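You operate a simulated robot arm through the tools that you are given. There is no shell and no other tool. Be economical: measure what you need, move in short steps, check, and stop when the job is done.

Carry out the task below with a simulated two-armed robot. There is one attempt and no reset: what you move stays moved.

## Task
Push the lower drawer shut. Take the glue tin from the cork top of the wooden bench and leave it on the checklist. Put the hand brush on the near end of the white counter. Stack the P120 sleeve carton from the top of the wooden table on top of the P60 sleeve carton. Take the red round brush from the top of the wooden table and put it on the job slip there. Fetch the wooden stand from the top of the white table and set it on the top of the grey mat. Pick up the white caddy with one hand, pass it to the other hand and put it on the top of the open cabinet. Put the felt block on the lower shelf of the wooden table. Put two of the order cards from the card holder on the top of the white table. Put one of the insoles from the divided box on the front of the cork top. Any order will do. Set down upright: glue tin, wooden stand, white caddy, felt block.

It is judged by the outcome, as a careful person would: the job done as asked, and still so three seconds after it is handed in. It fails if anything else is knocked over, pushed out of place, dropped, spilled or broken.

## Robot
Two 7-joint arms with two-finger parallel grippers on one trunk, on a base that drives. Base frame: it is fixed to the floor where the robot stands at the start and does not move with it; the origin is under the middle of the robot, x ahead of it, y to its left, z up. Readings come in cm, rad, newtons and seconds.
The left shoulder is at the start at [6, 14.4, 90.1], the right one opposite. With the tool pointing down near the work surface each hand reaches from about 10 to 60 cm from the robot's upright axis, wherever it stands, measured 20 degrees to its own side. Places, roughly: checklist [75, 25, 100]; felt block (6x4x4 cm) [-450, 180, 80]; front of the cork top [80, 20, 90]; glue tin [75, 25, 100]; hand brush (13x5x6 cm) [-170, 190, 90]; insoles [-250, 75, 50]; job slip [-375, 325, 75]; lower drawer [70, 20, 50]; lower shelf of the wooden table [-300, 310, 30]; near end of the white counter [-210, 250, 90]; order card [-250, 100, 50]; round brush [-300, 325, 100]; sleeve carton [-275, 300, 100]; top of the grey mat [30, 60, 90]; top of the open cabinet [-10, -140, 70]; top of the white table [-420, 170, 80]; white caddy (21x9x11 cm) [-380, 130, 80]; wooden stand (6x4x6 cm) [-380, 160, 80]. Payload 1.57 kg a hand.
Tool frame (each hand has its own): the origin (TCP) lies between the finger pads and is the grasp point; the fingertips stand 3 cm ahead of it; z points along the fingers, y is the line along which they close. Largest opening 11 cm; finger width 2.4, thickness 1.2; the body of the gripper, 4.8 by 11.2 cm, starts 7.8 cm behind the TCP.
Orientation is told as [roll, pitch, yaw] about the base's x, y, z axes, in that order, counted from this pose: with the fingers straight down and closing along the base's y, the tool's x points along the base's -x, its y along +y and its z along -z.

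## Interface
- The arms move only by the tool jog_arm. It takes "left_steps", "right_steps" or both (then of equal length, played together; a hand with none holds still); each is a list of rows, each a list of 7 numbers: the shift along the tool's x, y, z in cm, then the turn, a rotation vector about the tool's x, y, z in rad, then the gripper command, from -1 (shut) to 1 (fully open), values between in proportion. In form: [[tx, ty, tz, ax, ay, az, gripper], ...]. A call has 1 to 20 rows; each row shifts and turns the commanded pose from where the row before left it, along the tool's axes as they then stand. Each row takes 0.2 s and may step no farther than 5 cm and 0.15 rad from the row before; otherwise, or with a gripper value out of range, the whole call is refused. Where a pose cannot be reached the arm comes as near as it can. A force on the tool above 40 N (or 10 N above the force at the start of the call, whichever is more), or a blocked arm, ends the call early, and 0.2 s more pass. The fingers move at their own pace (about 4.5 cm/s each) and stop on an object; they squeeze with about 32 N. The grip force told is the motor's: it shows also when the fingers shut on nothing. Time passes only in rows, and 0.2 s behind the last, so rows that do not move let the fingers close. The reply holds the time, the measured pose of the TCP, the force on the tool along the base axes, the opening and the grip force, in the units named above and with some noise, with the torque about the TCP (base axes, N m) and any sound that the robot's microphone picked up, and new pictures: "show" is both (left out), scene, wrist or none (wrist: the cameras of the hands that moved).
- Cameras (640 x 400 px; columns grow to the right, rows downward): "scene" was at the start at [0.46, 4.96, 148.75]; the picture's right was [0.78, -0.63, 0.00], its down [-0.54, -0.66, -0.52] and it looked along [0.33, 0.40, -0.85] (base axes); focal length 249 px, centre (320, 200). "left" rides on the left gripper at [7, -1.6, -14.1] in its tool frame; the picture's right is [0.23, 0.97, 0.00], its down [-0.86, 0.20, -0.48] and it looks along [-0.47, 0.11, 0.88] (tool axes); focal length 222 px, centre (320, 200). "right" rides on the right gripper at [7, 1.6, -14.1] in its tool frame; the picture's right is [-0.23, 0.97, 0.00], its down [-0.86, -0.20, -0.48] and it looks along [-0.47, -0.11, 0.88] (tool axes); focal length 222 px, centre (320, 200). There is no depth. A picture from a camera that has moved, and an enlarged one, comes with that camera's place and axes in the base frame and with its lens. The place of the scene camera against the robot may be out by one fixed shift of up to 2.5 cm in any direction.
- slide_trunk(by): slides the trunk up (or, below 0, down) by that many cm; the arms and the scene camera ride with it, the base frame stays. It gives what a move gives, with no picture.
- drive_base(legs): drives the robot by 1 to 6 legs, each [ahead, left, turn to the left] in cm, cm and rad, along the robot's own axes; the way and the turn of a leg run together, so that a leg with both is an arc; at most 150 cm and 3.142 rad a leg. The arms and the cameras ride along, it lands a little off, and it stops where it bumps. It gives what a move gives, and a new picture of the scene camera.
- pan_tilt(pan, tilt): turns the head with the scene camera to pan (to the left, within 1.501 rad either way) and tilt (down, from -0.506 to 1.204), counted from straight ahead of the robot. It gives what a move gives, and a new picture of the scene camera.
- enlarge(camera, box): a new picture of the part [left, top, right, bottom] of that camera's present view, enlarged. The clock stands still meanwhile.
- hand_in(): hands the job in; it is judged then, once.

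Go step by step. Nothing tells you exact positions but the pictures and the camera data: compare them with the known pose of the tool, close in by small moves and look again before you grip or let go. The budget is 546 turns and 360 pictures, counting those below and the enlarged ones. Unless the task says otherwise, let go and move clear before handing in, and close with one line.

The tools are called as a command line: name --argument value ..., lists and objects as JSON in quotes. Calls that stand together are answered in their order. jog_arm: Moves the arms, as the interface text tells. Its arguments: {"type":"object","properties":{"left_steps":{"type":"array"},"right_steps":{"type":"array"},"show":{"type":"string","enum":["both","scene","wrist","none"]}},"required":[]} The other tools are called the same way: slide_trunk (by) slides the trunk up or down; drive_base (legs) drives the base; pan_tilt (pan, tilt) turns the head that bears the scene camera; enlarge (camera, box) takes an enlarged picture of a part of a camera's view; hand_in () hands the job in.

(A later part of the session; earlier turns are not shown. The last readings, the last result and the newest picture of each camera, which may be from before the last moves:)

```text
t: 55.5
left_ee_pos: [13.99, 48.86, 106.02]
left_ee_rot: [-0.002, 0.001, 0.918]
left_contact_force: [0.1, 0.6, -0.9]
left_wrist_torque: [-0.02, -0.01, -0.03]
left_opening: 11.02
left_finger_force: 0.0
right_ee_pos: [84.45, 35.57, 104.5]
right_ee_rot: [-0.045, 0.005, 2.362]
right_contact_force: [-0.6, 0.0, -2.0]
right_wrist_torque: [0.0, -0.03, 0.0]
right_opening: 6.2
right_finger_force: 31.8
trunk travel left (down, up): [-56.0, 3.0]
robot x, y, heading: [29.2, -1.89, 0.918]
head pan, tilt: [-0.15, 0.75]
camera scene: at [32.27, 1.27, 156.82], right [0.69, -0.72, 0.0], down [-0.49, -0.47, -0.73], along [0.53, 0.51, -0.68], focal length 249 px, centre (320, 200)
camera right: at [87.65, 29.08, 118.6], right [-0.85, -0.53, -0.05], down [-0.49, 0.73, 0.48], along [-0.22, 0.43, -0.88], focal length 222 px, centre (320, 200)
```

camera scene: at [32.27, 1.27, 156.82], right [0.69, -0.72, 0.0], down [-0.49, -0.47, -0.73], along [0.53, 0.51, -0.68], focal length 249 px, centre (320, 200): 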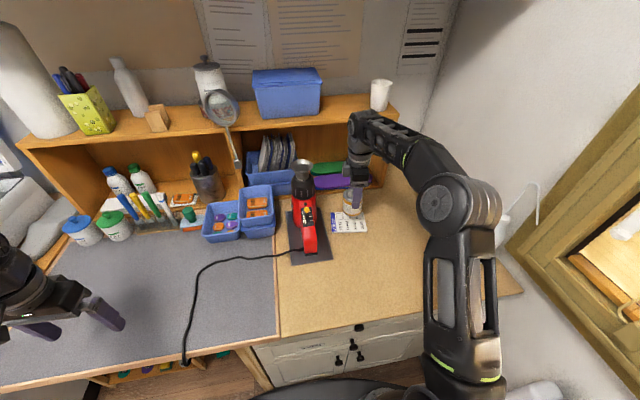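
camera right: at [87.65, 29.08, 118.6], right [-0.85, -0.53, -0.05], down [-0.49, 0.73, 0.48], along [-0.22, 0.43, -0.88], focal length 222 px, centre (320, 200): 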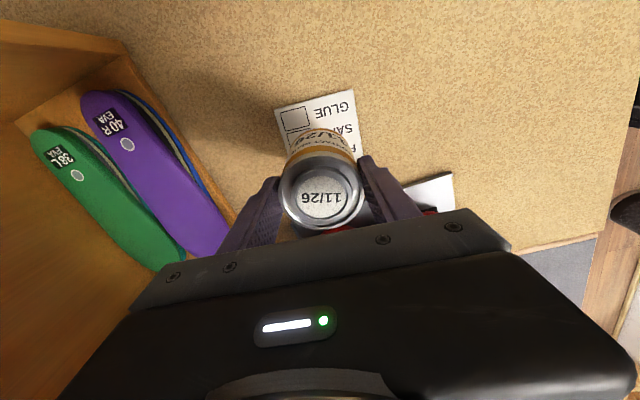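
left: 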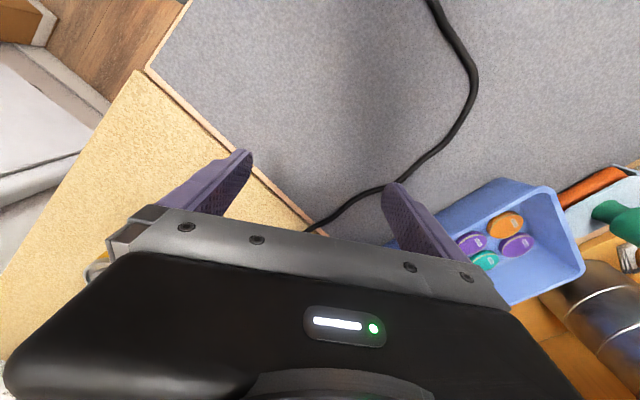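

jog_arm --right_steps '[[0, 0, 2, 0, 0, 0, -1], [0, 0, 2, 0, 0, 0, -1], [0, 0, 2, 0, 0, 0, -1], [0, 0, 1.5, 0, 0, 0, -1], [0, 0, 1, 0, 0, 0, -1]]'

```text
t: 56.6
left_ee_pos: [13.85, 48.78, 105.99]
left_ee_rot: [-0.001, 0.0, 0.917]
left_contact_force: [0.0, 0.8, -1.3]
left_wrist_torque: [-0.01, 0.02, -0.02]
left_opening: 11.0
left_finger_force: 0.0
right_ee_pos: [84.94, 36.07, 98.35]
right_ee_rot: [-0.075, -0.001, 2.356]
right_contact_force: [-2.7, -4.6, 22.3]
right_wrist_torque: [-0.15, 0.87, 0.15]
right_opening: 6.41
right_finger_force: 31.9
trunk travel left (down, up): [-56.0, 3.0]
robot x, y, heading: [28.91, -1.85, 0.918]
head pan, tilt: [-0.15, 0.75]
stopped in row 5 (right hand): the force on the tool passed its limit (the readings are from after the stop); the commanded pose is now the measured one
camera scene: at [32.09, 1.12, 156.84], right [0.69, -0.72, 0.0], down [-0.49, -0.47, -0.73], along [0.53, 0.51, -0.68], focal length 249 px, centre (320, 200)
camera right: at [88.04, 29.28, 112.31], right [-0.85, -0.53, -0.07], down [-0.49, 0.72, 0.49], along [-0.21, 0.45, -0.87], focal length 222 px, centre (320, 200)
```

scene: 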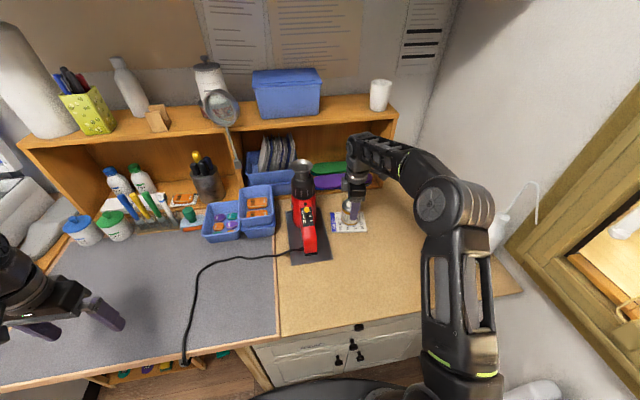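
right: 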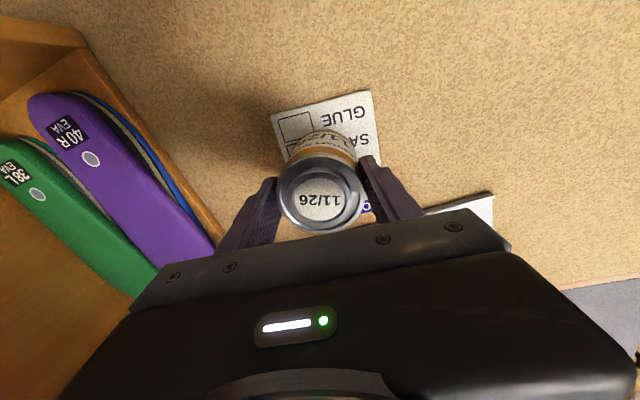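

The hand stops at the same height again, so something under the tin's left rim may be in the way. I look closer.

enlarge --camera "right" --box '[220, 60, 540, 260]'

enlarge --camera "scene" --box '[270, 130, 430, 270]'

```text
2.00 times, centred on (380, 160) of right
camera zoom: at [88.04, 29.28, 112.31], right [-0.85, -0.53, -0.07], down [-0.49, 0.72, 0.49], along [-0.21, 0.45, -0.87], focal length 444 px, centre (200, 280)
```

zoom: 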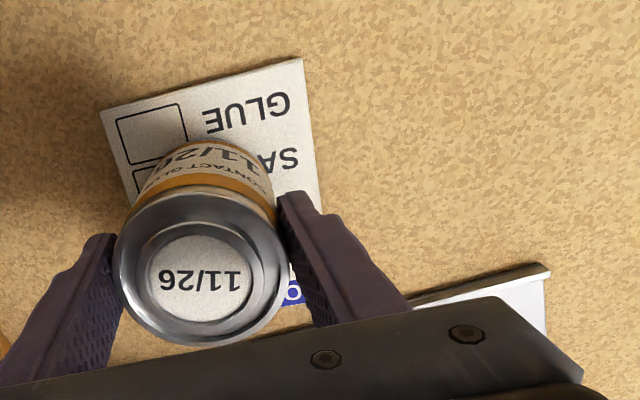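

```text
2.86 times, centred on (350, 200) of scene
camera zoom: at [32.09, 1.12, 156.84], right [0.69, -0.72, 0.0], down [-0.49, -0.47, -0.73], along [0.53, 0.51, -0.68], focal length 712 px, centre (234, 200)
```

zoom: 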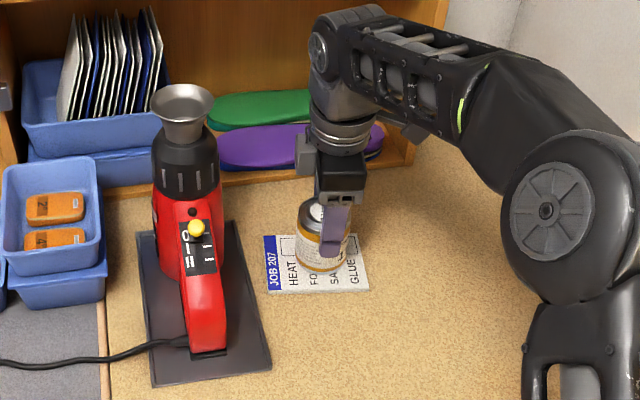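

The tin had slid down in the grip, so its base now rests on the card; the stop was the table. I open partly, rise, and check.

jog_arm --right_steps '[[0, 0, -0.4, 0, 0, 0, -1], [0, 0, 0, 0, 0, 0, 0.3], [0, 0, 0, 0, 0, 0, 0.5], [0, 0, 0, 0, 0, 0, 0.5], [0, 0, -3, 0, 0, 0, 0.5], [0, 0, -4, 0, 0, 0, 0.5], [0, 0, -4, 0, 0, 0, 0.5]]'

```text
t: 58.2
left_ee_pos: [13.76, 49.1, 105.8]
left_ee_rot: [-0.002, -0.002, 0.918]
left_contact_force: [-0.6, 0.0, -0.1]
left_wrist_torque: [-0.05, -0.05, 0.0]
left_opening: 11.02
left_finger_force: 0.2
right_ee_pos: [84.25, 35.62, 108.53]
right_ee_rot: [-0.06, 0.005, 2.359]
right_contact_force: [-0.6, -0.1, 0.2]
right_wrist_torque: [-0.05, -0.08, -0.03]
right_opening: 8.27
right_finger_force: 0.0
right hand out of reach, approached as far as the arm can: row 7
trunk travel left (down, up): [-56.0, 3.0]
robot x, y, heading: [28.77, -1.55, 0.919]
head pan, tilt: [-0.15, 0.75]
camera scene: at [31.98, 1.4, 156.82], right [0.69, -0.72, 0.0], down [-0.49, -0.47, -0.73], along [0.53, 0.51, -0.68], focal length 249 px, centre (320, 200)
camera right: at [87.34, 29.04, 122.64], right [-0.85, -0.53, -0.06], down [-0.49, 0.73, 0.49], along [-0.22, 0.44, -0.87], focal length 222 px, centre (320, 200)
```

scene: 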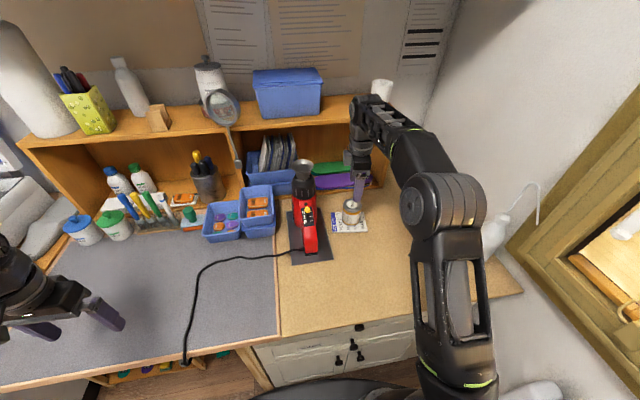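
right: 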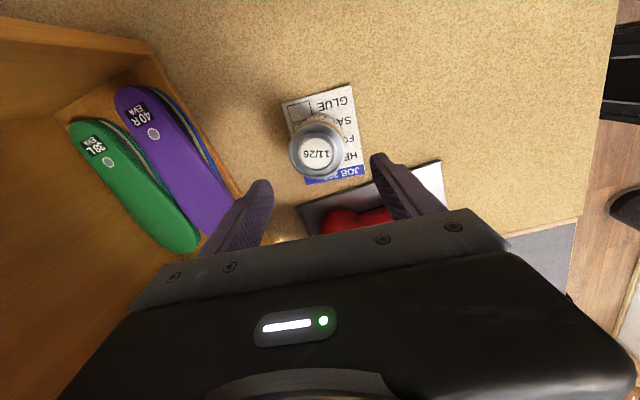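

The glue tin stands upright on the checklist. I back away and fold the right hand to a travel pose.

drive_base --legs '[[-30, 0, 0]]'

jog_arm --right_steps '[[0, -3, 0, 0, 0, 0.14, 1], [0, 0, 0, 0, 0, 0.14, 1], [0, 0, 0, 0, 0, 0.14, 1], [0, 0, 0, 0, 0, 0.14, 1], [0, 0, 0, 0, 0, 0.14, 1], [0, 0, 0, 0, 0, 0.14, 1], [0, 0, 0, 0, 0, 0.14, 1], [0, 0, 0, 0, 0, 0.14, 1], [0, 0, 0, 0, 0, 0.14, 1], [0, 0, 0, 0, 0, 0.16, 1]]' --show "none"

```text
t: 60.2
left_ee_pos: [-4.42, 25.1, 106.01]
left_ee_rot: [-0.001, -0.002, 0.919]
left_contact_force: [-0.9, -0.8, -0.5]
left_wrist_torque: [0.02, 0.03, -0.02]
left_opening: 11.02
left_finger_force: 0.1
right_ee_pos: [66.16, 11.56, 108.61]
right_ee_rot: [-0.059, 0.005, 2.358]
right_contact_force: [-0.4, -0.8, 0.3]
right_wrist_torque: [0.01, 0.01, 0.01]
right_opening: 8.25
right_finger_force: 0.0
trunk travel left (down, up): [-56.0, 3.0]
robot x, y, heading: [10.9, -25.57, 0.92]
head pan, tilt: [-0.15, 0.75]
camera scene: at [13.93, -22.69, 156.83], right [0.69, -0.72, 0.0], down [-0.49, -0.47, -0.73], along [0.53, 0.51, -0.68], focal length 249 px, centre (320, 200)
```

scene: 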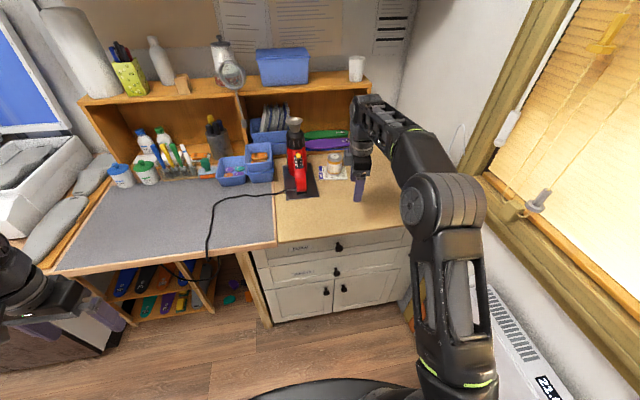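

```text
refused: row 10 steps farther than a row can; nothing moved
```

jog_arm --right_steps '[[0, 0, 0, 0, 0, 0.14, 1], [0, 0, 0, 0, 0, 0.14, 1], [0, 0, 0, 0, 0, 0.14, 1], [0, 0, 0, 0, 0, 0.14, 1], [0, 0, 0, 0, 0, 0.14, 1], [0, 0, 0, 0, 0, 0.14, 1], [0, 0, 0, 0, 0, 0.14, 1], [0, 0, 0, 0, 0, 0.14, 1], [0, 0, 0, 0, 0, 0.14, 1], [0, 0, 0, 0, 0, 0.14, 1], [5, 0, 0, 0, 0, 0, 1], [5, 0, 0, 0, 0, 0, 1], [5, 0, 0, 0, 0, 0, 1], [5, 0, 0, 0, 0, 0, 1]]' --show "none"

drive_base --legs '[[-25, 0, 0], [0, 0, 1.6]]'

```text
t: 63.2
left_ee_pos: [-4.34, 24.91, 106.06]
left_ee_rot: [0.001, -0.001, 0.919]
left_contact_force: [-0.6, -0.4, 0.3]
left_wrist_torque: [0.05, -0.05, 0.0]
left_opening: 11.01
left_finger_force: 0.2
right_ee_pos: [54.73, -4.8, 107.42]
right_ee_rot: [-0.011, -0.059, 0.956]
right_contact_force: [-0.9, -0.3, 0.6]
right_wrist_torque: [0.0, 0.02, 0.01]
right_opening: 11.0
right_finger_force: 0.1
trunk travel left (down, up): [-56.0, 3.0]
robot x, y, heading: [10.48, -26.06, 0.912]
head pan, tilt: [-0.15, 0.75]
```

```text
t: 68.9
left_ee_pos: [-54.89, -61.82, 106.15]
left_ee_rot: [0.0, 0.0, 2.515]
left_contact_force: [0.3, 0.3, -0.7]
left_wrist_torque: [0.02, 0.02, 0.0]
left_opening: 10.95
left_finger_force: 0.1
right_ee_pos: [-26.45, -2.04, 107.34]
right_ee_rot: [-0.016, -0.06, 2.554]
right_contact_force: [-0.8, 0.2, 0.1]
right_wrist_torque: [0.0, -0.01, -0.01]
right_opening: 10.99
right_finger_force: 0.1
trunk travel left (down, up): [-56.0, 3.0]
robot x, y, heading: [-4.7, -45.63, 2.513]
head pan, tilt: [-0.15, 0.75]
camera scene: at [-8.83, -41.83, 156.82], right [0.7, 0.71, 0.0], down [0.49, -0.48, -0.73], along [-0.52, 0.51, -0.68], focal length 249 px, centre (320, 200)
```

scene: 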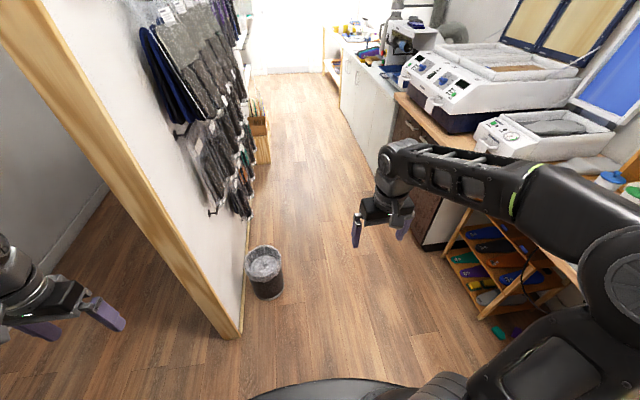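

A corridor runs along the bench line toward the other stations. I tuck the left hand in and drive down its middle.

jog_arm --left_steps '[[0, -5, 0, 0, 0, 0, 1], [0, -5, 0, 0, 0, 0, 1], [0, -5, 0, 0, 0, 0, 1]]' --show "none"

drive_base --legs '[[0, -32, -0.02], [130, 0, 0], [60, 0, 0]]'

```text
t: 69.7
left_ee_pos: [-45.88, -49.65, 105.98]
left_ee_rot: [0.002, -0.002, 2.515]
left_contact_force: [-0.6, -0.2, 0.0]
left_wrist_torque: [-0.04, 0.05, 0.01]
left_opening: 10.99
left_finger_force: 0.0
right_ee_pos: [-26.38, -2.03, 107.4]
right_ee_rot: [-0.011, -0.057, 2.554]
right_contact_force: [0.3, -0.3, -0.3]
right_wrist_torque: [0.01, 0.01, 0.02]
right_opening: 11.0
right_finger_force: 0.0
trunk travel left (down, up): [-56.0, 3.0]
robot x, y, heading: [-4.39, -45.64, 2.517]
head pan, tilt: [-0.15, 0.75]
```

```text
t: 81.0
left_ee_pos: [-179.02, 92.06, 105.96]
left_ee_rot: [0.0, -0.002, 2.491]
left_contact_force: [1.0, -0.1, 0.3]
left_wrist_torque: [-0.01, -0.06, 0.01]
left_opening: 11.02
left_finger_force: 0.1
right_ee_pos: [-158.47, 139.26, 107.29]
right_ee_rot: [-0.013, -0.055, 2.53]
right_contact_force: [-0.1, 0.2, -0.4]
right_wrist_torque: [-0.01, -0.02, -0.01]
right_opening: 10.99
right_finger_force: 0.2
trunk travel left (down, up): [-56.0, 3.0]
robot x, y, heading: [-137.5, 95.25, 2.495]
head pan, tilt: [-0.15, 0.75]
camera scene: at [-141.71, 99.19, 156.82], right [0.72, 0.7, 0.0], down [0.48, -0.49, -0.73], along [-0.51, 0.52, -0.68], focal length 249 px, centre (320, 200)
```

scene: 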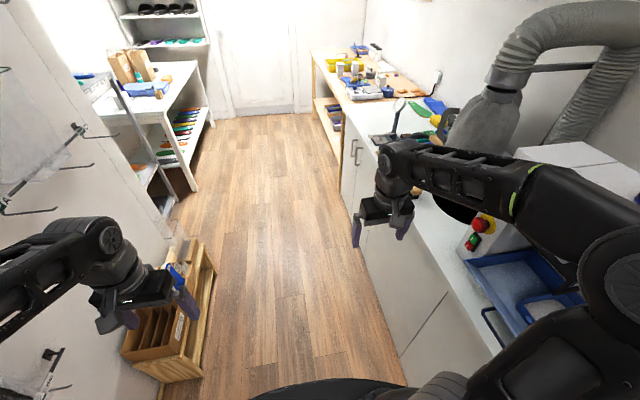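

Now the stations are in view: card/insole rack on the left, white table beyond, white counter and wooden table on the right. I look right at the counter.

pan_tilt --pan -1.0 --tilt 0.75

pan_tilt --pan -0.4 --tilt 0.45

```text
t: 82.2
left_ee_pos: [-178.93, 92.09, 106.02]
left_ee_rot: [0.0, 0.001, 2.494]
left_contact_force: [0.1, -0.4, -0.5]
left_wrist_torque: [-0.02, 0.01, 0.04]
left_opening: 10.98
left_finger_force: 0.0
right_ee_pos: [-158.47, 139.29, 107.41]
right_ee_rot: [-0.012, -0.058, 2.531]
right_contact_force: [-0.4, -0.1, -0.1]
right_wrist_torque: [-0.01, 0.01, 0.01]
right_opening: 10.99
right_finger_force: 0.0
trunk travel left (down, up): [-56.0, 3.0]
robot x, y, heading: [-137.37, 95.27, 2.497]
head pan, tilt: [-1.0, 0.75]
camera scene: at [-135.23, 101.46, 156.82], right [1.0, -0.08, 0.0], down [-0.05, -0.68, -0.73], along [0.06, 0.73, -0.68], focal length 249 px, centre (320, 200)
```

scene: 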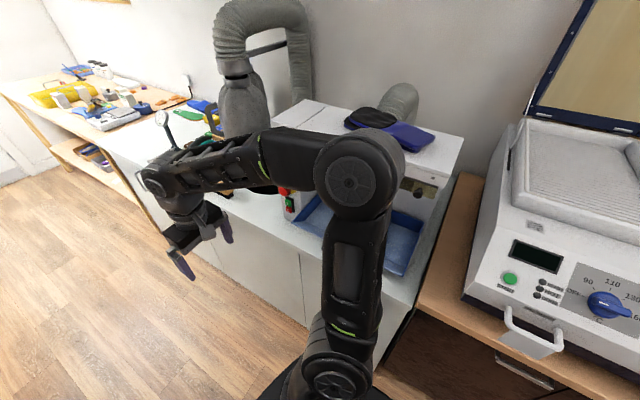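

```text
t: 83.2
left_ee_pos: [-178.91, 92.04, 105.96]
left_ee_rot: [0.0, 0.0, 2.493]
left_contact_force: [0.2, -0.3, -0.4]
left_wrist_torque: [0.01, 0.03, 0.0]
left_opening: 10.99
left_finger_force: 0.0
right_ee_pos: [-158.55, 139.32, 107.14]
right_ee_rot: [-0.012, -0.059, 2.53]
right_contact_force: [-0.4, -0.1, -0.2]
right_wrist_torque: [0.01, -0.02, -0.02]
right_opening: 10.98
right_finger_force: 0.1
trunk travel left (down, up): [-56.0, 3.0]
robot x, y, heading: [-137.4, 95.28, 2.493]
head pan, tilt: [-0.4, 0.45]
camera scene: at [-140.44, 101.17, 159.46], right [0.87, 0.5, 0.0], down [0.22, -0.38, -0.9], along [-0.45, 0.78, -0.44], focal length 249 px, centre (320, 200)
```

scene: 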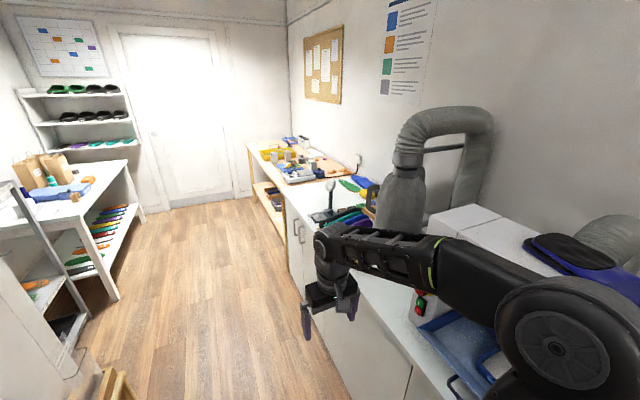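

drive_base --legs '[[75, 8, 0], [0, 0, -1.57]]'

pan_tilt --pan 0.35 --tilt 0.7

```text
t: 91.2
left_ee_pos: [-205.93, 176.14, 105.95]
left_ee_rot: [-0.001, 0.0, 0.918]
left_contact_force: [0.4, -0.4, 0.5]
left_wrist_torque: [-0.01, -0.01, 0.0]
left_opening: 11.0
left_finger_force: 0.0
right_ee_pos: [-158.78, 155.42, 107.41]
right_ee_rot: [-0.014, -0.058, 0.956]
right_contact_force: [-0.3, -0.4, 0.1]
right_wrist_torque: [0.03, -0.01, 0.0]
right_opening: 11.02
right_finger_force: 0.1
trunk travel left (down, up): [-56.0, 3.0]
robot x, y, heading: [-203.08, 134.29, 0.917]
head pan, tilt: [-0.4, 0.45]
camera scene: at [-197.45, 136.43, 159.46], right [0.5, -0.87, 0.0], down [-0.38, -0.22, -0.9], along [0.78, 0.45, -0.44], focal length 249 px, centre (320, 200)
```

scene: 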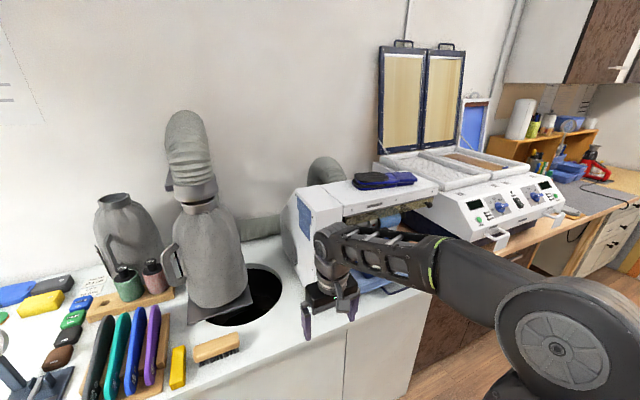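

```text
t: 92.2
left_ee_pos: [-205.92, 176.18, 105.88]
left_ee_rot: [0.001, -0.002, 0.917]
left_contact_force: [-0.9, 0.1, 0.7]
left_wrist_torque: [0.01, 0.03, -0.02]
left_opening: 11.02
left_finger_force: 0.1
right_ee_pos: [-158.77, 155.55, 107.27]
right_ee_rot: [-0.011, -0.056, 0.957]
right_contact_force: [0.5, -0.8, -0.2]
right_wrist_torque: [0.0, 0.0, 0.0]
right_opening: 11.01
right_finger_force: 0.1
trunk travel left (down, up): [-56.0, 3.0]
robot x, y, heading: [-202.22, 134.59, 0.922]
head pan, tilt: [0.351, 0.7]
camera scene: at [-202.9, 139.99, 157.25], right [0.95, -0.3, 0.0], down [-0.19, -0.61, -0.77], along [0.23, 0.73, -0.64], focal length 249 px, centre (320, 200)
```

scene: 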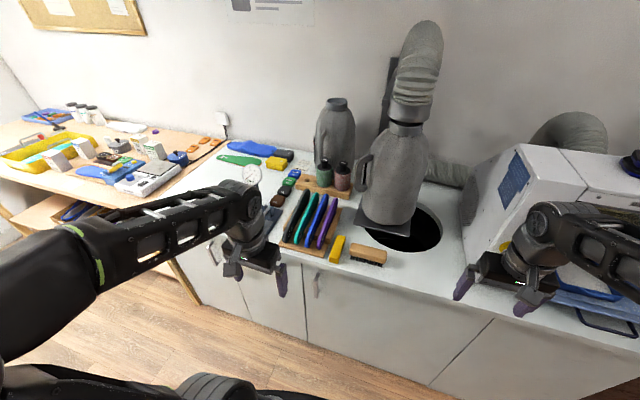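

The hand brush lies near [-173, 184] at the counter's front edge, parallel to it. I turn the right hand a quarter and bring the base opposite.

drive_base --legs '[[6, 25, 0]]'

jog_arm --right_steps '[[0, 0, 0, 0, 0, -0.14, 1], [0, 0, 0, 0, 0, -0.14, 1], [0, 0, 0, 0, 0, -0.14, 1], [0, 0, 0, 0, 0, -0.14, 1], [0, 0, 0, 0, 0, -0.14, 1], [0, 0, 0, 0, 0, -0.14, 1], [0, 0, 0, 0, 0, -0.14, 1], [0, 0, 0, 0, 0, -0.14, 1], [0, 0, 0, 0, 0, -0.14, 1], [0, 0, 0, 0, 0, -0.14, 1], [0, 0, 0, 0, 0, -0.14, 1]]'

```text
t: 94.1
left_ee_pos: [-222.28, 196.18, 105.89]
left_ee_rot: [0.002, 0.001, 0.917]
left_contact_force: [-0.3, 0.5, 0.3]
left_wrist_torque: [-0.04, -0.03, 0.01]
left_opening: 11.01
left_finger_force: 0.1
right_ee_pos: [-175.06, 175.58, 107.31]
right_ee_rot: [-0.014, -0.058, 0.958]
right_contact_force: [-0.3, 0.0, 0.4]
right_wrist_torque: [-0.02, -0.02, -0.01]
right_opening: 10.99
right_finger_force: 0.1
trunk travel left (down, up): [-56.0, 3.0]
robot x, y, heading: [-218.77, 154.04, 0.919]
head pan, tilt: [0.351, 0.7]
camera scene: at [-219.25, 160.03, 157.24], right [0.96, -0.3, 0.0], down [-0.19, -0.62, -0.76], along [0.23, 0.73, -0.64], focal length 249 px, centre (320, 200)
```

scene: 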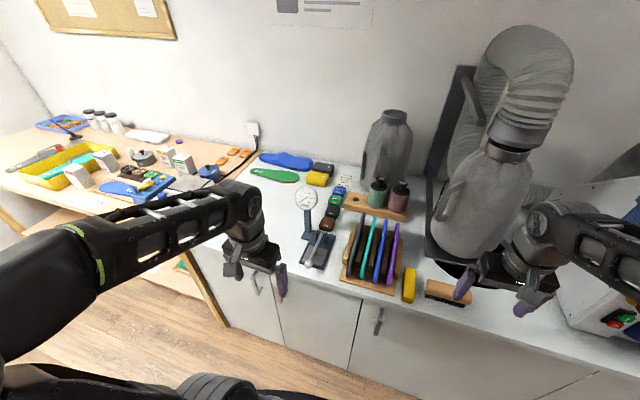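

```text
t: 96.5
left_ee_pos: [-222.26, 196.07, 105.91]
left_ee_rot: [0.0, -0.001, 0.918]
left_contact_force: [0.1, 0.2, 0.3]
left_wrist_torque: [-0.01, -0.01, 0.01]
left_opening: 11.0
left_finger_force: 0.1
right_ee_pos: [-174.9, 175.47, 107.31]
right_ee_rot: [-0.058, 0.012, 2.499]
right_contact_force: [0.1, 0.0, -1.0]
right_wrist_torque: [0.01, 0.01, 0.0]
right_opening: 11.0
right_finger_force: 0.0
trunk travel left (down, up): [-56.0, 3.0]
robot x, y, heading: [-219.22, 154.14, 0.918]
head pan, tilt: [0.351, 0.7]
camera scene: at [-219.16, 159.92, 157.25], right [0.96, -0.3, 0.0], down [-0.19, -0.62, -0.76], along [0.23, 0.73, -0.64], focal length 249 px, centre (320, 200)
camera right: at [-171.0, 169.49, 121.47], right [-0.76, -0.64, -0.06], down [-0.59, 0.65, 0.48], along [-0.27, 0.4, -0.88], focal length 222 px, centre (320, 200)
```

scene: 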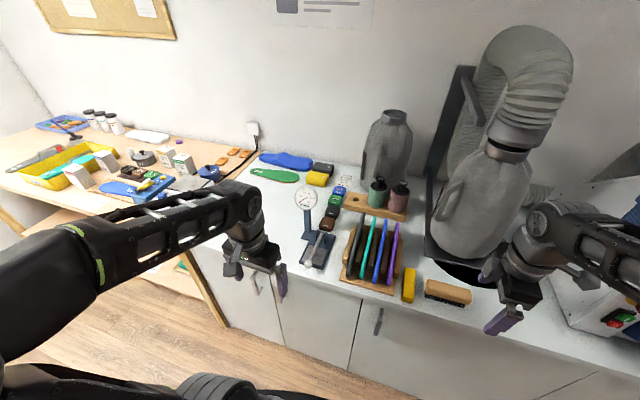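
right: 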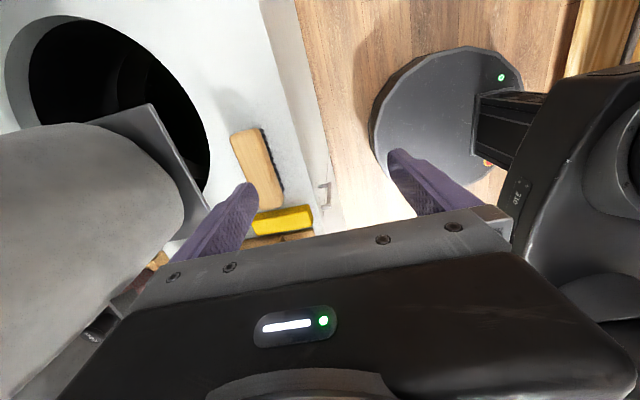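

The wrist camera puts the brush near [-170.5, 183.5]. I move over it with a narrowed opening and look again.

jog_arm --right_steps '[[-0.7, -4, 0, 0, 0, 0, 0.4], [-0.7, -4, 0, 0, 0, 0, 0.4], [0, 0, 3, 0, 0, 0, 0.4]]' --show "wrist"

```text
t: 97.3
left_ee_pos: [-222.24, 196.01, 105.96]
left_ee_rot: [-0.002, 0.0, 0.918]
left_contact_force: [1.1, 0.5, 0.5]
left_wrist_torque: [-0.03, -0.01, -0.01]
left_opening: 10.99
left_finger_force: 0.1
right_ee_pos: [-170.94, 182.83, 104.86]
right_ee_rot: [-0.057, 0.012, 2.497]
right_contact_force: [0.8, -0.2, 0.0]
right_wrist_torque: [0.01, 0.03, -0.02]
right_opening: 7.72
right_finger_force: 0.0
trunk travel left (down, up): [-56.0, 3.0]
robot x, y, heading: [-219.17, 154.62, 0.921]
head pan, tilt: [0.351, 0.7]
camera right: at [-167.06, 176.85, 118.88], right [-0.77, -0.64, -0.06], down [-0.58, 0.65, 0.48], along [-0.27, 0.4, -0.88], focal length 222 px, centre (320, 200)
```

right: 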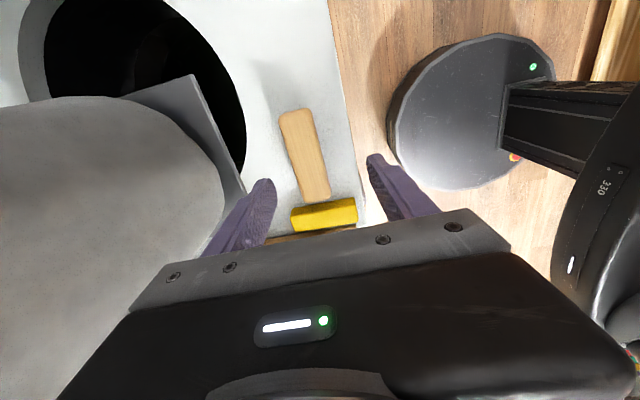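

jog_arm --right_steps '[[0, -2, 0, 0.046, -0.034, 0, 0.4], [0, 0, 4, 0, 0, 0, 0.4], [0, 0, 3, 0, 0, 0, 0.4]]' --show "wrist"

```text
t: 98.1
left_ee_pos: [-222.19, 196.09, 106.02]
left_ee_rot: [0.001, 0.0, 0.917]
left_contact_force: [0.1, -0.6, 0.6]
left_wrist_torque: [0.03, 0.04, -0.01]
left_opening: 11.01
left_finger_force: 0.1
right_ee_pos: [-169.7, 185.2, 97.77]
right_ee_rot: [-0.105, -0.022, 2.5]
right_contact_force: [-0.3, 0.0, -0.6]
right_wrist_torque: [0.0, -0.01, 0.0]
right_opening: 7.71
right_finger_force: 0.1
trunk travel left (down, up): [-56.0, 3.0]
robot x, y, heading: [-219.1, 154.38, 0.922]
head pan, tilt: [0.351, 0.7]
camera right: at [-165.64, 178.31, 111.62], right [-0.76, -0.64, -0.1], down [-0.59, 0.62, 0.52], along [-0.27, 0.45, -0.85], focal length 222 px, centre (320, 200)
```

right: 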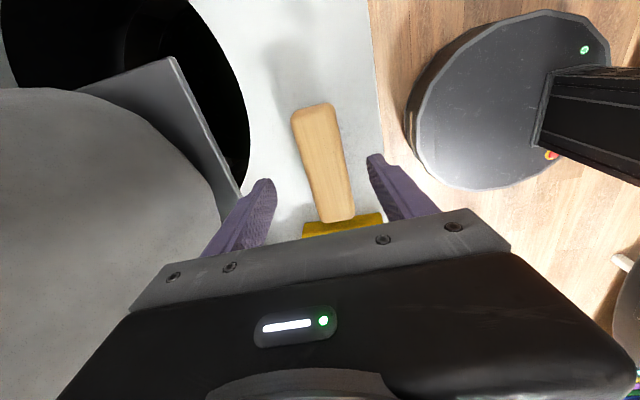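

I correct the small tilt and centre, lower to the brush back and grip.

jog_arm --right_steps '[[0.8, 0.5, 0, -0.105, 0.022, 0, 0.4], [0, 0, 2, 0, 0, 0, 0.4], [0, 0, 1.3, 0, 0, 0, 0.4], [0, 0, 0, 0, 0, 0, -1], [0, 0, 0, 0, 0, 0, -1], [0, 0, 0, 0, 0, 0, -1], [0, 0, 0, 0, 0, 0, -1]]' --show "wrist"

```text
t: 99.7
left_ee_pos: [-222.1, 196.09, 105.89]
left_ee_rot: [0.001, 0.001, 0.918]
left_contact_force: [0.1, -0.9, 0.6]
left_wrist_torque: [0.02, -0.01, 0.03]
left_opening: 10.99
left_finger_force: 0.0
right_ee_pos: [-169.27, 184.29, 94.52]
right_ee_rot: [0.003, 0.0, 2.5]
right_contact_force: [-0.3, -0.8, -0.1]
right_wrist_torque: [-0.01, 0.01, -0.01]
right_opening: 0.02
right_finger_force: 6.0
trunk travel left (down, up): [-56.0, 3.0]
robot x, y, heading: [-219.03, 154.3, 0.916]
head pan, tilt: [0.351, 0.7]
camera right: at [-164.64, 178.78, 108.69], right [-0.77, -0.64, 0.0], down [-0.56, 0.67, 0.48], along [-0.31, 0.37, -0.88], focal length 222 px, centre (320, 200)
```

right: 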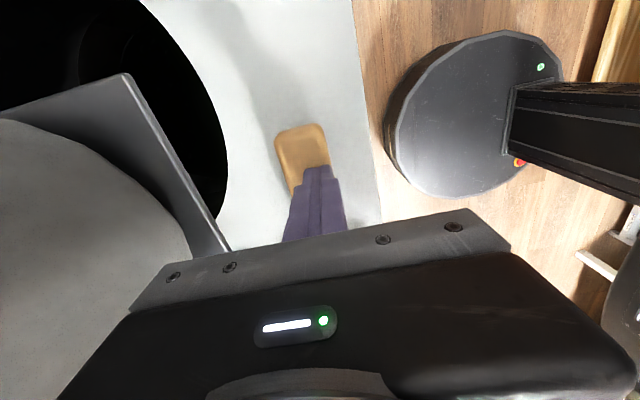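

The fingers shut above the brush: the counter here is lower than the bench (brush top about z = 89). I rise, reopen, recentre and look.

jog_arm --right_steps '[[0, 0, -2, 0, 0, 0, 0.4], [-1.6, -0.8, 0, 0, 0, 0, 0.4], [0, 0, 0, 0, 0, 0, 0.4], [0, 0, 0, 0, 0, 0, 0.4]]' --show "wrist"

```text
t: 100.7
left_ee_pos: [-222.08, 195.98, 105.97]
left_ee_rot: [0.001, 0.001, 0.918]
left_contact_force: [0.0, -0.1, -0.7]
left_wrist_torque: [0.03, -0.02, 0.0]
left_opening: 10.99
left_finger_force: 0.0
right_ee_pos: [-170.12, 185.83, 96.49]
right_ee_rot: [0.002, 0.0, 2.499]
right_contact_force: [0.4, 0.1, 0.3]
right_wrist_torque: [-0.05, -0.01, 0.01]
right_opening: 7.7
right_finger_force: 0.1
trunk travel left (down, up): [-56.0, 3.0]
robot x, y, heading: [-219.19, 154.4, 0.92]
head pan, tilt: [0.351, 0.7]
camera right: at [-165.53, 180.42, 110.7], right [-0.77, -0.64, 0.0], down [-0.56, 0.67, 0.48], along [-0.31, 0.37, -0.88], focal length 222 px, centre (320, 200)
```

right: 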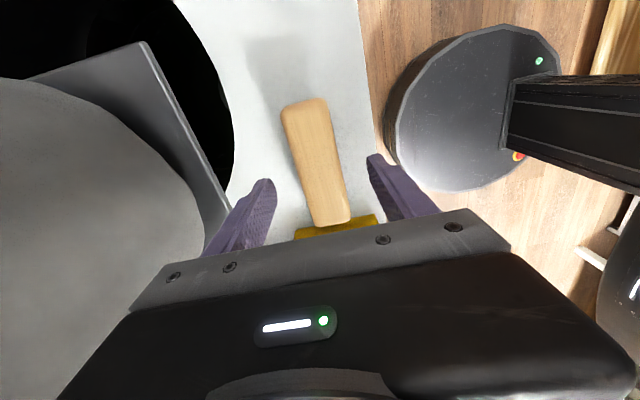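

jog_arm --right_steps '[[-0.3, -0.6, 0, 0, 0, 0, 0.4], [0, 0, 3, 0, 0, 0, 0.4], [0, 0, 2.5, 0, 0, 0, 0.4], [0, 0, 2, 0, 0, 0, 0.4]]' --show "wrist"

```text
t: 101.7
left_ee_pos: [-222.34, 196.14, 105.83]
left_ee_rot: [0.0, 0.0, 0.917]
left_contact_force: [-0.1, 0.0, -0.9]
left_wrist_torque: [0.04, -0.01, -0.01]
left_opening: 11.02
left_finger_force: 0.1
right_ee_pos: [-170.14, 186.32, 88.94]
right_ee_rot: [0.0, 0.0, 2.5]
right_contact_force: [0.1, -0.7, 1.0]
right_wrist_torque: [0.05, -0.04, 0.01]
right_opening: 7.67
right_finger_force: 0.2
trunk travel left (down, up): [-56.0, 3.0]
robot x, y, heading: [-219.3, 154.49, 0.921]
head pan, tilt: [0.351, 0.7]
camera right: at [-165.49, 180.96, 103.15], right [-0.77, -0.64, 0.0], down [-0.56, 0.67, 0.48], along [-0.31, 0.37, -0.88], focal length 222 px, centre (320, 200)
```

right: 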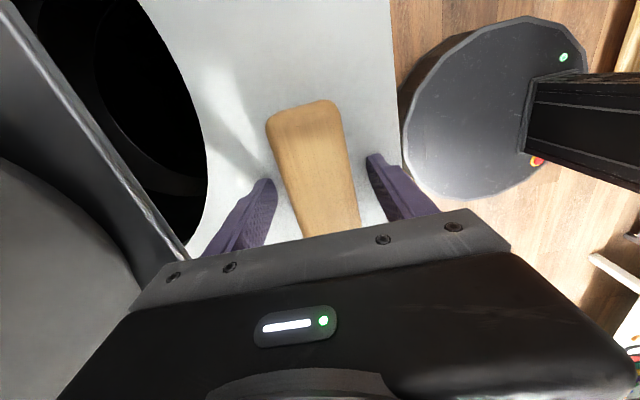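

jog_arm --right_steps '[[0, 0, 1, 0, 0, 0, 0.4], [0, 0, 0, 0, 0, 0, -1], [0, 0, 0, 0, 0, 0, -1], [0, 0, 0, 0, 0, 0, -1], [0, 0, 0, 0, 0, 0, -1]]' --show "wrist"

```text
t: 102.1
left_ee_pos: [-222.19, 195.91, 105.98]
left_ee_rot: [0.0, -0.001, 0.917]
left_contact_force: [0.6, 0.0, -0.5]
left_wrist_torque: [-0.04, 0.01, 0.02]
left_opening: 11.0
left_finger_force: 0.1
right_ee_pos: [-169.87, 186.68, 89.09]
right_ee_rot: [-0.008, -0.002, 2.499]
right_contact_force: [-3.0, -4.4, 19.0]
right_wrist_torque: [-0.88, 0.69, 0.09]
right_opening: 8.15
right_finger_force: 3.1
trunk travel left (down, up): [-56.0, 3.0]
robot x, y, heading: [-219.08, 154.51, 0.92]
head pan, tilt: [0.351, 0.7]
stopped in row 1 (right hand): the force on the tool passed its limit (the readings are from after the stop); the commanded pose is now the measured one
camera right: at [-165.39, 181.1, 103.18], right [-0.77, -0.64, -0.01], down [-0.57, 0.67, 0.48], along [-0.3, 0.37, -0.88], focal length 222 px, centre (320, 200)
```

right: 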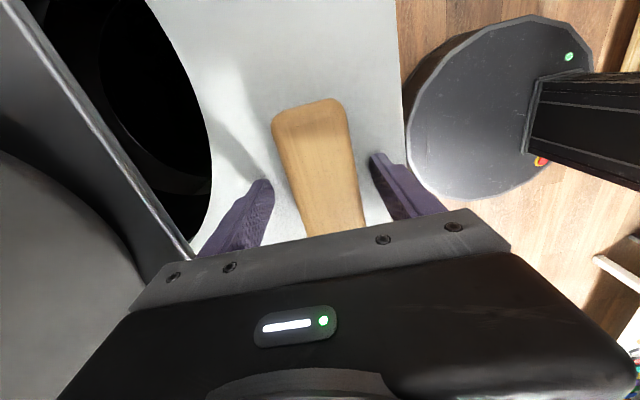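

jog_arm --right_steps '[[0, 0, -0.4, 0, 0, 0, 0.4], [0, 0, 0, 0, 0, 0, -1], [0, 0, 0, 0, 0, 0, -1], [0, 0, 0, 0, 0, 0, -1], [0, 0, 0, 0, 0, 0, -1]]' --show "wrist"

```text
t: 103.3
left_ee_pos: [-222.23, 196.06, 105.85]
left_ee_rot: [0.0, 0.001, 0.919]
left_contact_force: [-0.8, -0.5, 1.2]
left_wrist_torque: [-0.01, 0.01, -0.03]
left_opening: 10.98
left_finger_force: 0.1
right_ee_pos: [-169.95, 186.65, 89.13]
right_ee_rot: [-0.007, -0.002, 2.499]
right_contact_force: [-0.5, 0.4, 0.2]
right_wrist_torque: [0.0, 0.0, 0.0]
right_opening: 4.16
right_finger_force: 29.8
trunk travel left (down, up): [-56.0, 3.0]
robot x, y, heading: [-219.14, 154.56, 0.918]
head pan, tilt: [0.351, 0.7]
camera right: at [-165.33, 181.12, 103.32], right [-0.77, -0.64, -0.01], down [-0.57, 0.67, 0.48], along [-0.3, 0.37, -0.88], focal length 222 px, centre (320, 200)
```

right: 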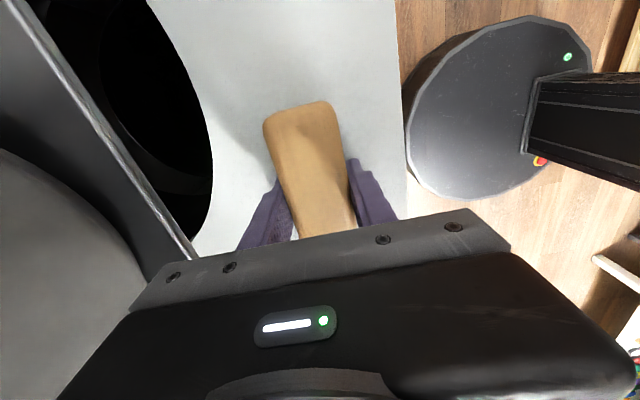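

Brush gripped (4.2 cm). I lift it and check.

jog_arm --right_steps '[[0, 0, -4, 0, 0, 0, -1], [0, 0, -4, 0, 0, 0, -1], [0, 0, -4, 0, 0, 0, -1], [0, 0, -4, 0, 0, 0, -1]]' --show "wrist"

drive_base --legs '[[-20, 0, 0], [0, 65, 0]]'

```text
t: 104.3
left_ee_pos: [-222.21, 196.01, 106.02]
left_ee_rot: [-0.001, -0.001, 0.919]
left_contact_force: [0.8, 0.9, 0.8]
left_wrist_torque: [-0.02, -0.01, 0.01]
left_opening: 10.99
left_finger_force: 0.0
right_ee_pos: [-169.96, 186.6, 105.33]
right_ee_rot: [-0.007, 0.0, 2.5]
right_contact_force: [-0.4, -0.1, -0.7]
right_wrist_torque: [0.03, 0.0, 0.03]
right_opening: 4.16
right_finger_force: 32.1
trunk travel left (down, up): [-56.0, 3.0]
robot x, y, heading: [-218.8, 154.94, 0.92]
head pan, tilt: [0.351, 0.7]
camera right: at [-165.44, 181.09, 119.46], right [-0.77, -0.64, -0.01], down [-0.57, 0.67, 0.48], along [-0.3, 0.37, -0.88], focal length 222 px, centre (320, 200)
```

right: 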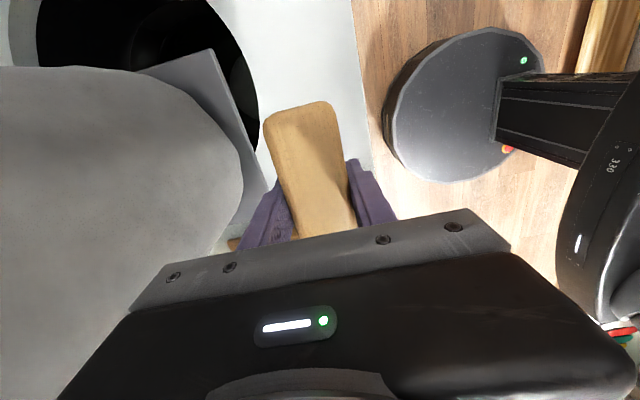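

```text
t: 109.1
left_ee_pos: [-286.44, 219.92, 106.0]
left_ee_rot: [-0.001, 0.0, 0.917]
left_contact_force: [0.0, -0.4, -0.4]
left_wrist_torque: [-0.01, 0.01, -0.03]
left_opening: 11.0
left_finger_force: 0.0
right_ee_pos: [-234.12, 210.56, 105.23]
right_ee_rot: [-0.008, 0.0, 2.498]
right_contact_force: [0.1, -0.2, -1.3]
right_wrist_torque: [-0.01, -0.03, -0.01]
right_opening: 4.12
right_finger_force: 32.0
trunk travel left (down, up): [-56.0, 3.0]
robot x, y, heading: [-282.83, 178.59, 0.92]
head pan, tilt: [0.351, 0.7]
camera scene: at [-283.33, 183.83, 157.24], right [0.95, -0.3, 0.0], down [-0.19, -0.62, -0.76], along [0.23, 0.73, -0.64], focal length 249 px, centre (320, 200)
```

scene: 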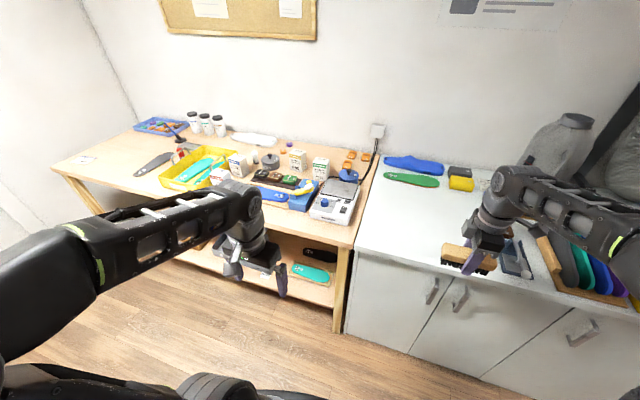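

The free area at the left end of the counter is near [-222, 240]. I carry the brush over it.

drive_base --legs '[[26, 5, 0]]'

enlarge --camera "right" --box '[0, 0, 640, 400]'

```text
t: 111.0
left_ee_pos: [-274.28, 244.0, 105.83]
left_ee_rot: [-0.001, 0.001, 0.918]
left_contact_force: [-0.7, 0.1, 0.3]
left_wrist_torque: [0.01, 0.02, -0.01]
left_opening: 11.03
left_finger_force: 0.1
right_ee_pos: [-221.93, 234.46, 105.16]
right_ee_rot: [-0.005, 0.0, 2.498]
right_contact_force: [-0.3, -0.1, -1.0]
right_wrist_torque: [-0.05, -0.02, 0.02]
right_opening: 4.14
right_finger_force: 32.3
trunk travel left (down, up): [-56.0, 3.0]
robot x, y, heading: [-271.08, 202.17, 0.916]
head pan, tilt: [0.351, 0.7]
camera scene: at [-271.23, 207.87, 157.24], right [0.95, -0.3, 0.0], down [-0.19, -0.62, -0.76], along [0.23, 0.73, -0.64], focal length 249 px, centre (320, 200)
```

scene: 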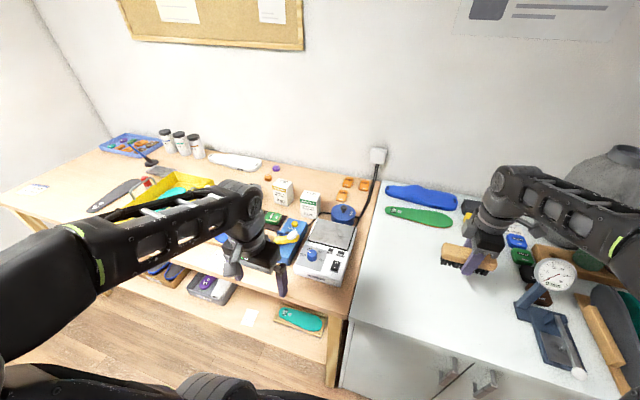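

```text
1.00 times, centred on (320, 200) of right
camera zoom: at [-217.47, 228.96, 119.36], right [-0.77, -0.64, -0.01], down [-0.57, 0.67, 0.48], along [-0.3, 0.37, -0.88], focal length 222 px, centre (320, 200)
```

zoom: 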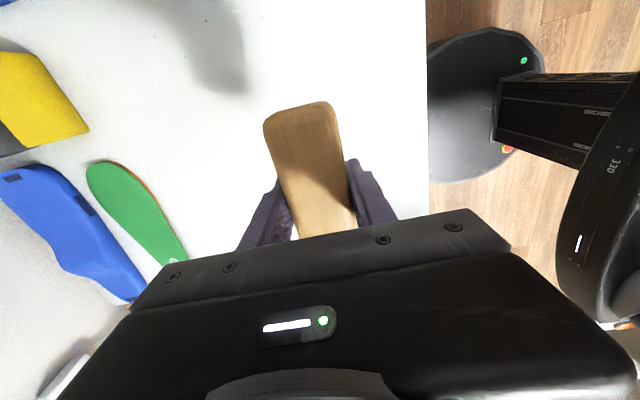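

Clear space beneath. I shift a bit toward the end and lower.

jog_arm --right_steps '[[-4, 0, 0, 0, 0, 0, -1], [0, 0, 5, 0, 0, 0, -1], [0, 0, 5, 0, 0, 0, -1], [0, 0, 3, 0, 0, 0, -1], [0, 0, 1.5, 0, 0, 0, -1], [0, 0, 0.8, 0, 0, 0, -1]]' --show "wrist"

```text
t: 112.4
left_ee_pos: [-274.33, 243.86, 105.91]
left_ee_rot: [0.0, 0.001, 0.916]
left_contact_force: [-0.7, 0.3, 0.4]
left_wrist_torque: [0.01, 0.06, -0.01]
left_opening: 11.01
left_finger_force: 0.0
right_ee_pos: [-225.14, 236.94, 89.87]
right_ee_rot: [-0.006, 0.0, 2.498]
right_contact_force: [-0.2, 0.5, -1.3]
right_wrist_torque: [0.02, 0.01, -0.02]
right_opening: 4.16
right_finger_force: 31.9
trunk travel left (down, up): [-56.0, 3.0]
robot x, y, heading: [-271.34, 202.13, 0.916]
head pan, tilt: [0.351, 0.7]
camera right: at [-220.63, 231.32, 104.01], right [-0.77, -0.64, -0.01], down [-0.57, 0.67, 0.48], along [-0.3, 0.37, -0.88], focal length 222 px, centre (320, 200)
```

right: 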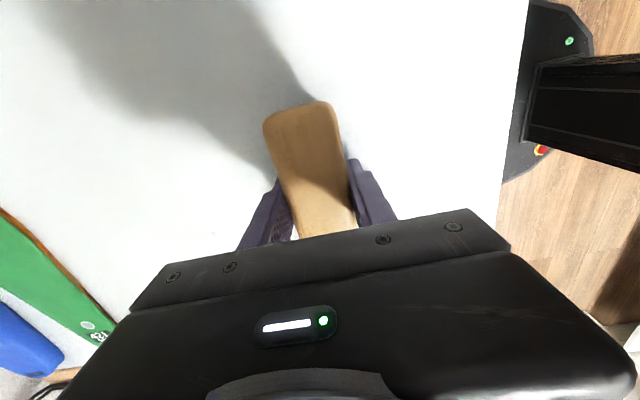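

jog_arm --right_steps '[[0, 0, 0.6, 0, 0, 0, -1], [0, 0, 0.3, 0, 0, 0, -1], [0, 0, 0, 0, 0, 0, 0.3], [0, 0, 0, 0, 0, 0, 0.4], [0, 0, 0, 0, 0, 0, 0.4], [0, 0, -4, 0, 0, 0, 0.4], [0, 0, -5, 0, 0, 0, 0.4], [0, 0, -5, 0, 0, 0, 0.4]]' --show "wrist"

```text
t: 114.2
left_ee_pos: [-274.37, 243.9, 105.9]
left_ee_rot: [0.0, 0.001, 0.917]
left_contact_force: [-0.4, 0.5, 0.5]
left_wrist_torque: [0.02, 0.0, 0.03]
left_opening: 10.97
left_finger_force: 0.1
right_ee_pos: [-225.28, 236.87, 103.13]
right_ee_rot: [-0.006, 0.0, 2.498]
right_contact_force: [0.2, -0.2, -0.5]
right_wrist_torque: [-0.02, 0.02, 0.0]
right_opening: 7.69
right_finger_force: 0.1
trunk travel left (down, up): [-56.0, 3.0]
robot x, y, heading: [-270.99, 202.12, 0.92]
head pan, tilt: [0.351, 0.7]
camera right: at [-220.77, 231.29, 117.27], right [-0.77, -0.64, -0.01], down [-0.57, 0.67, 0.48], along [-0.3, 0.37, -0.88], focal length 222 px, centre (320, 200)
```

right: 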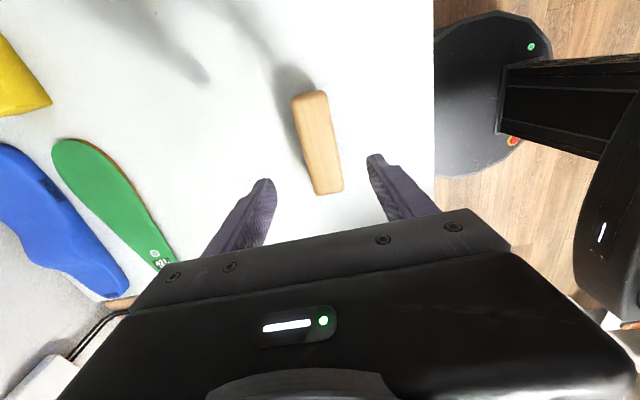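

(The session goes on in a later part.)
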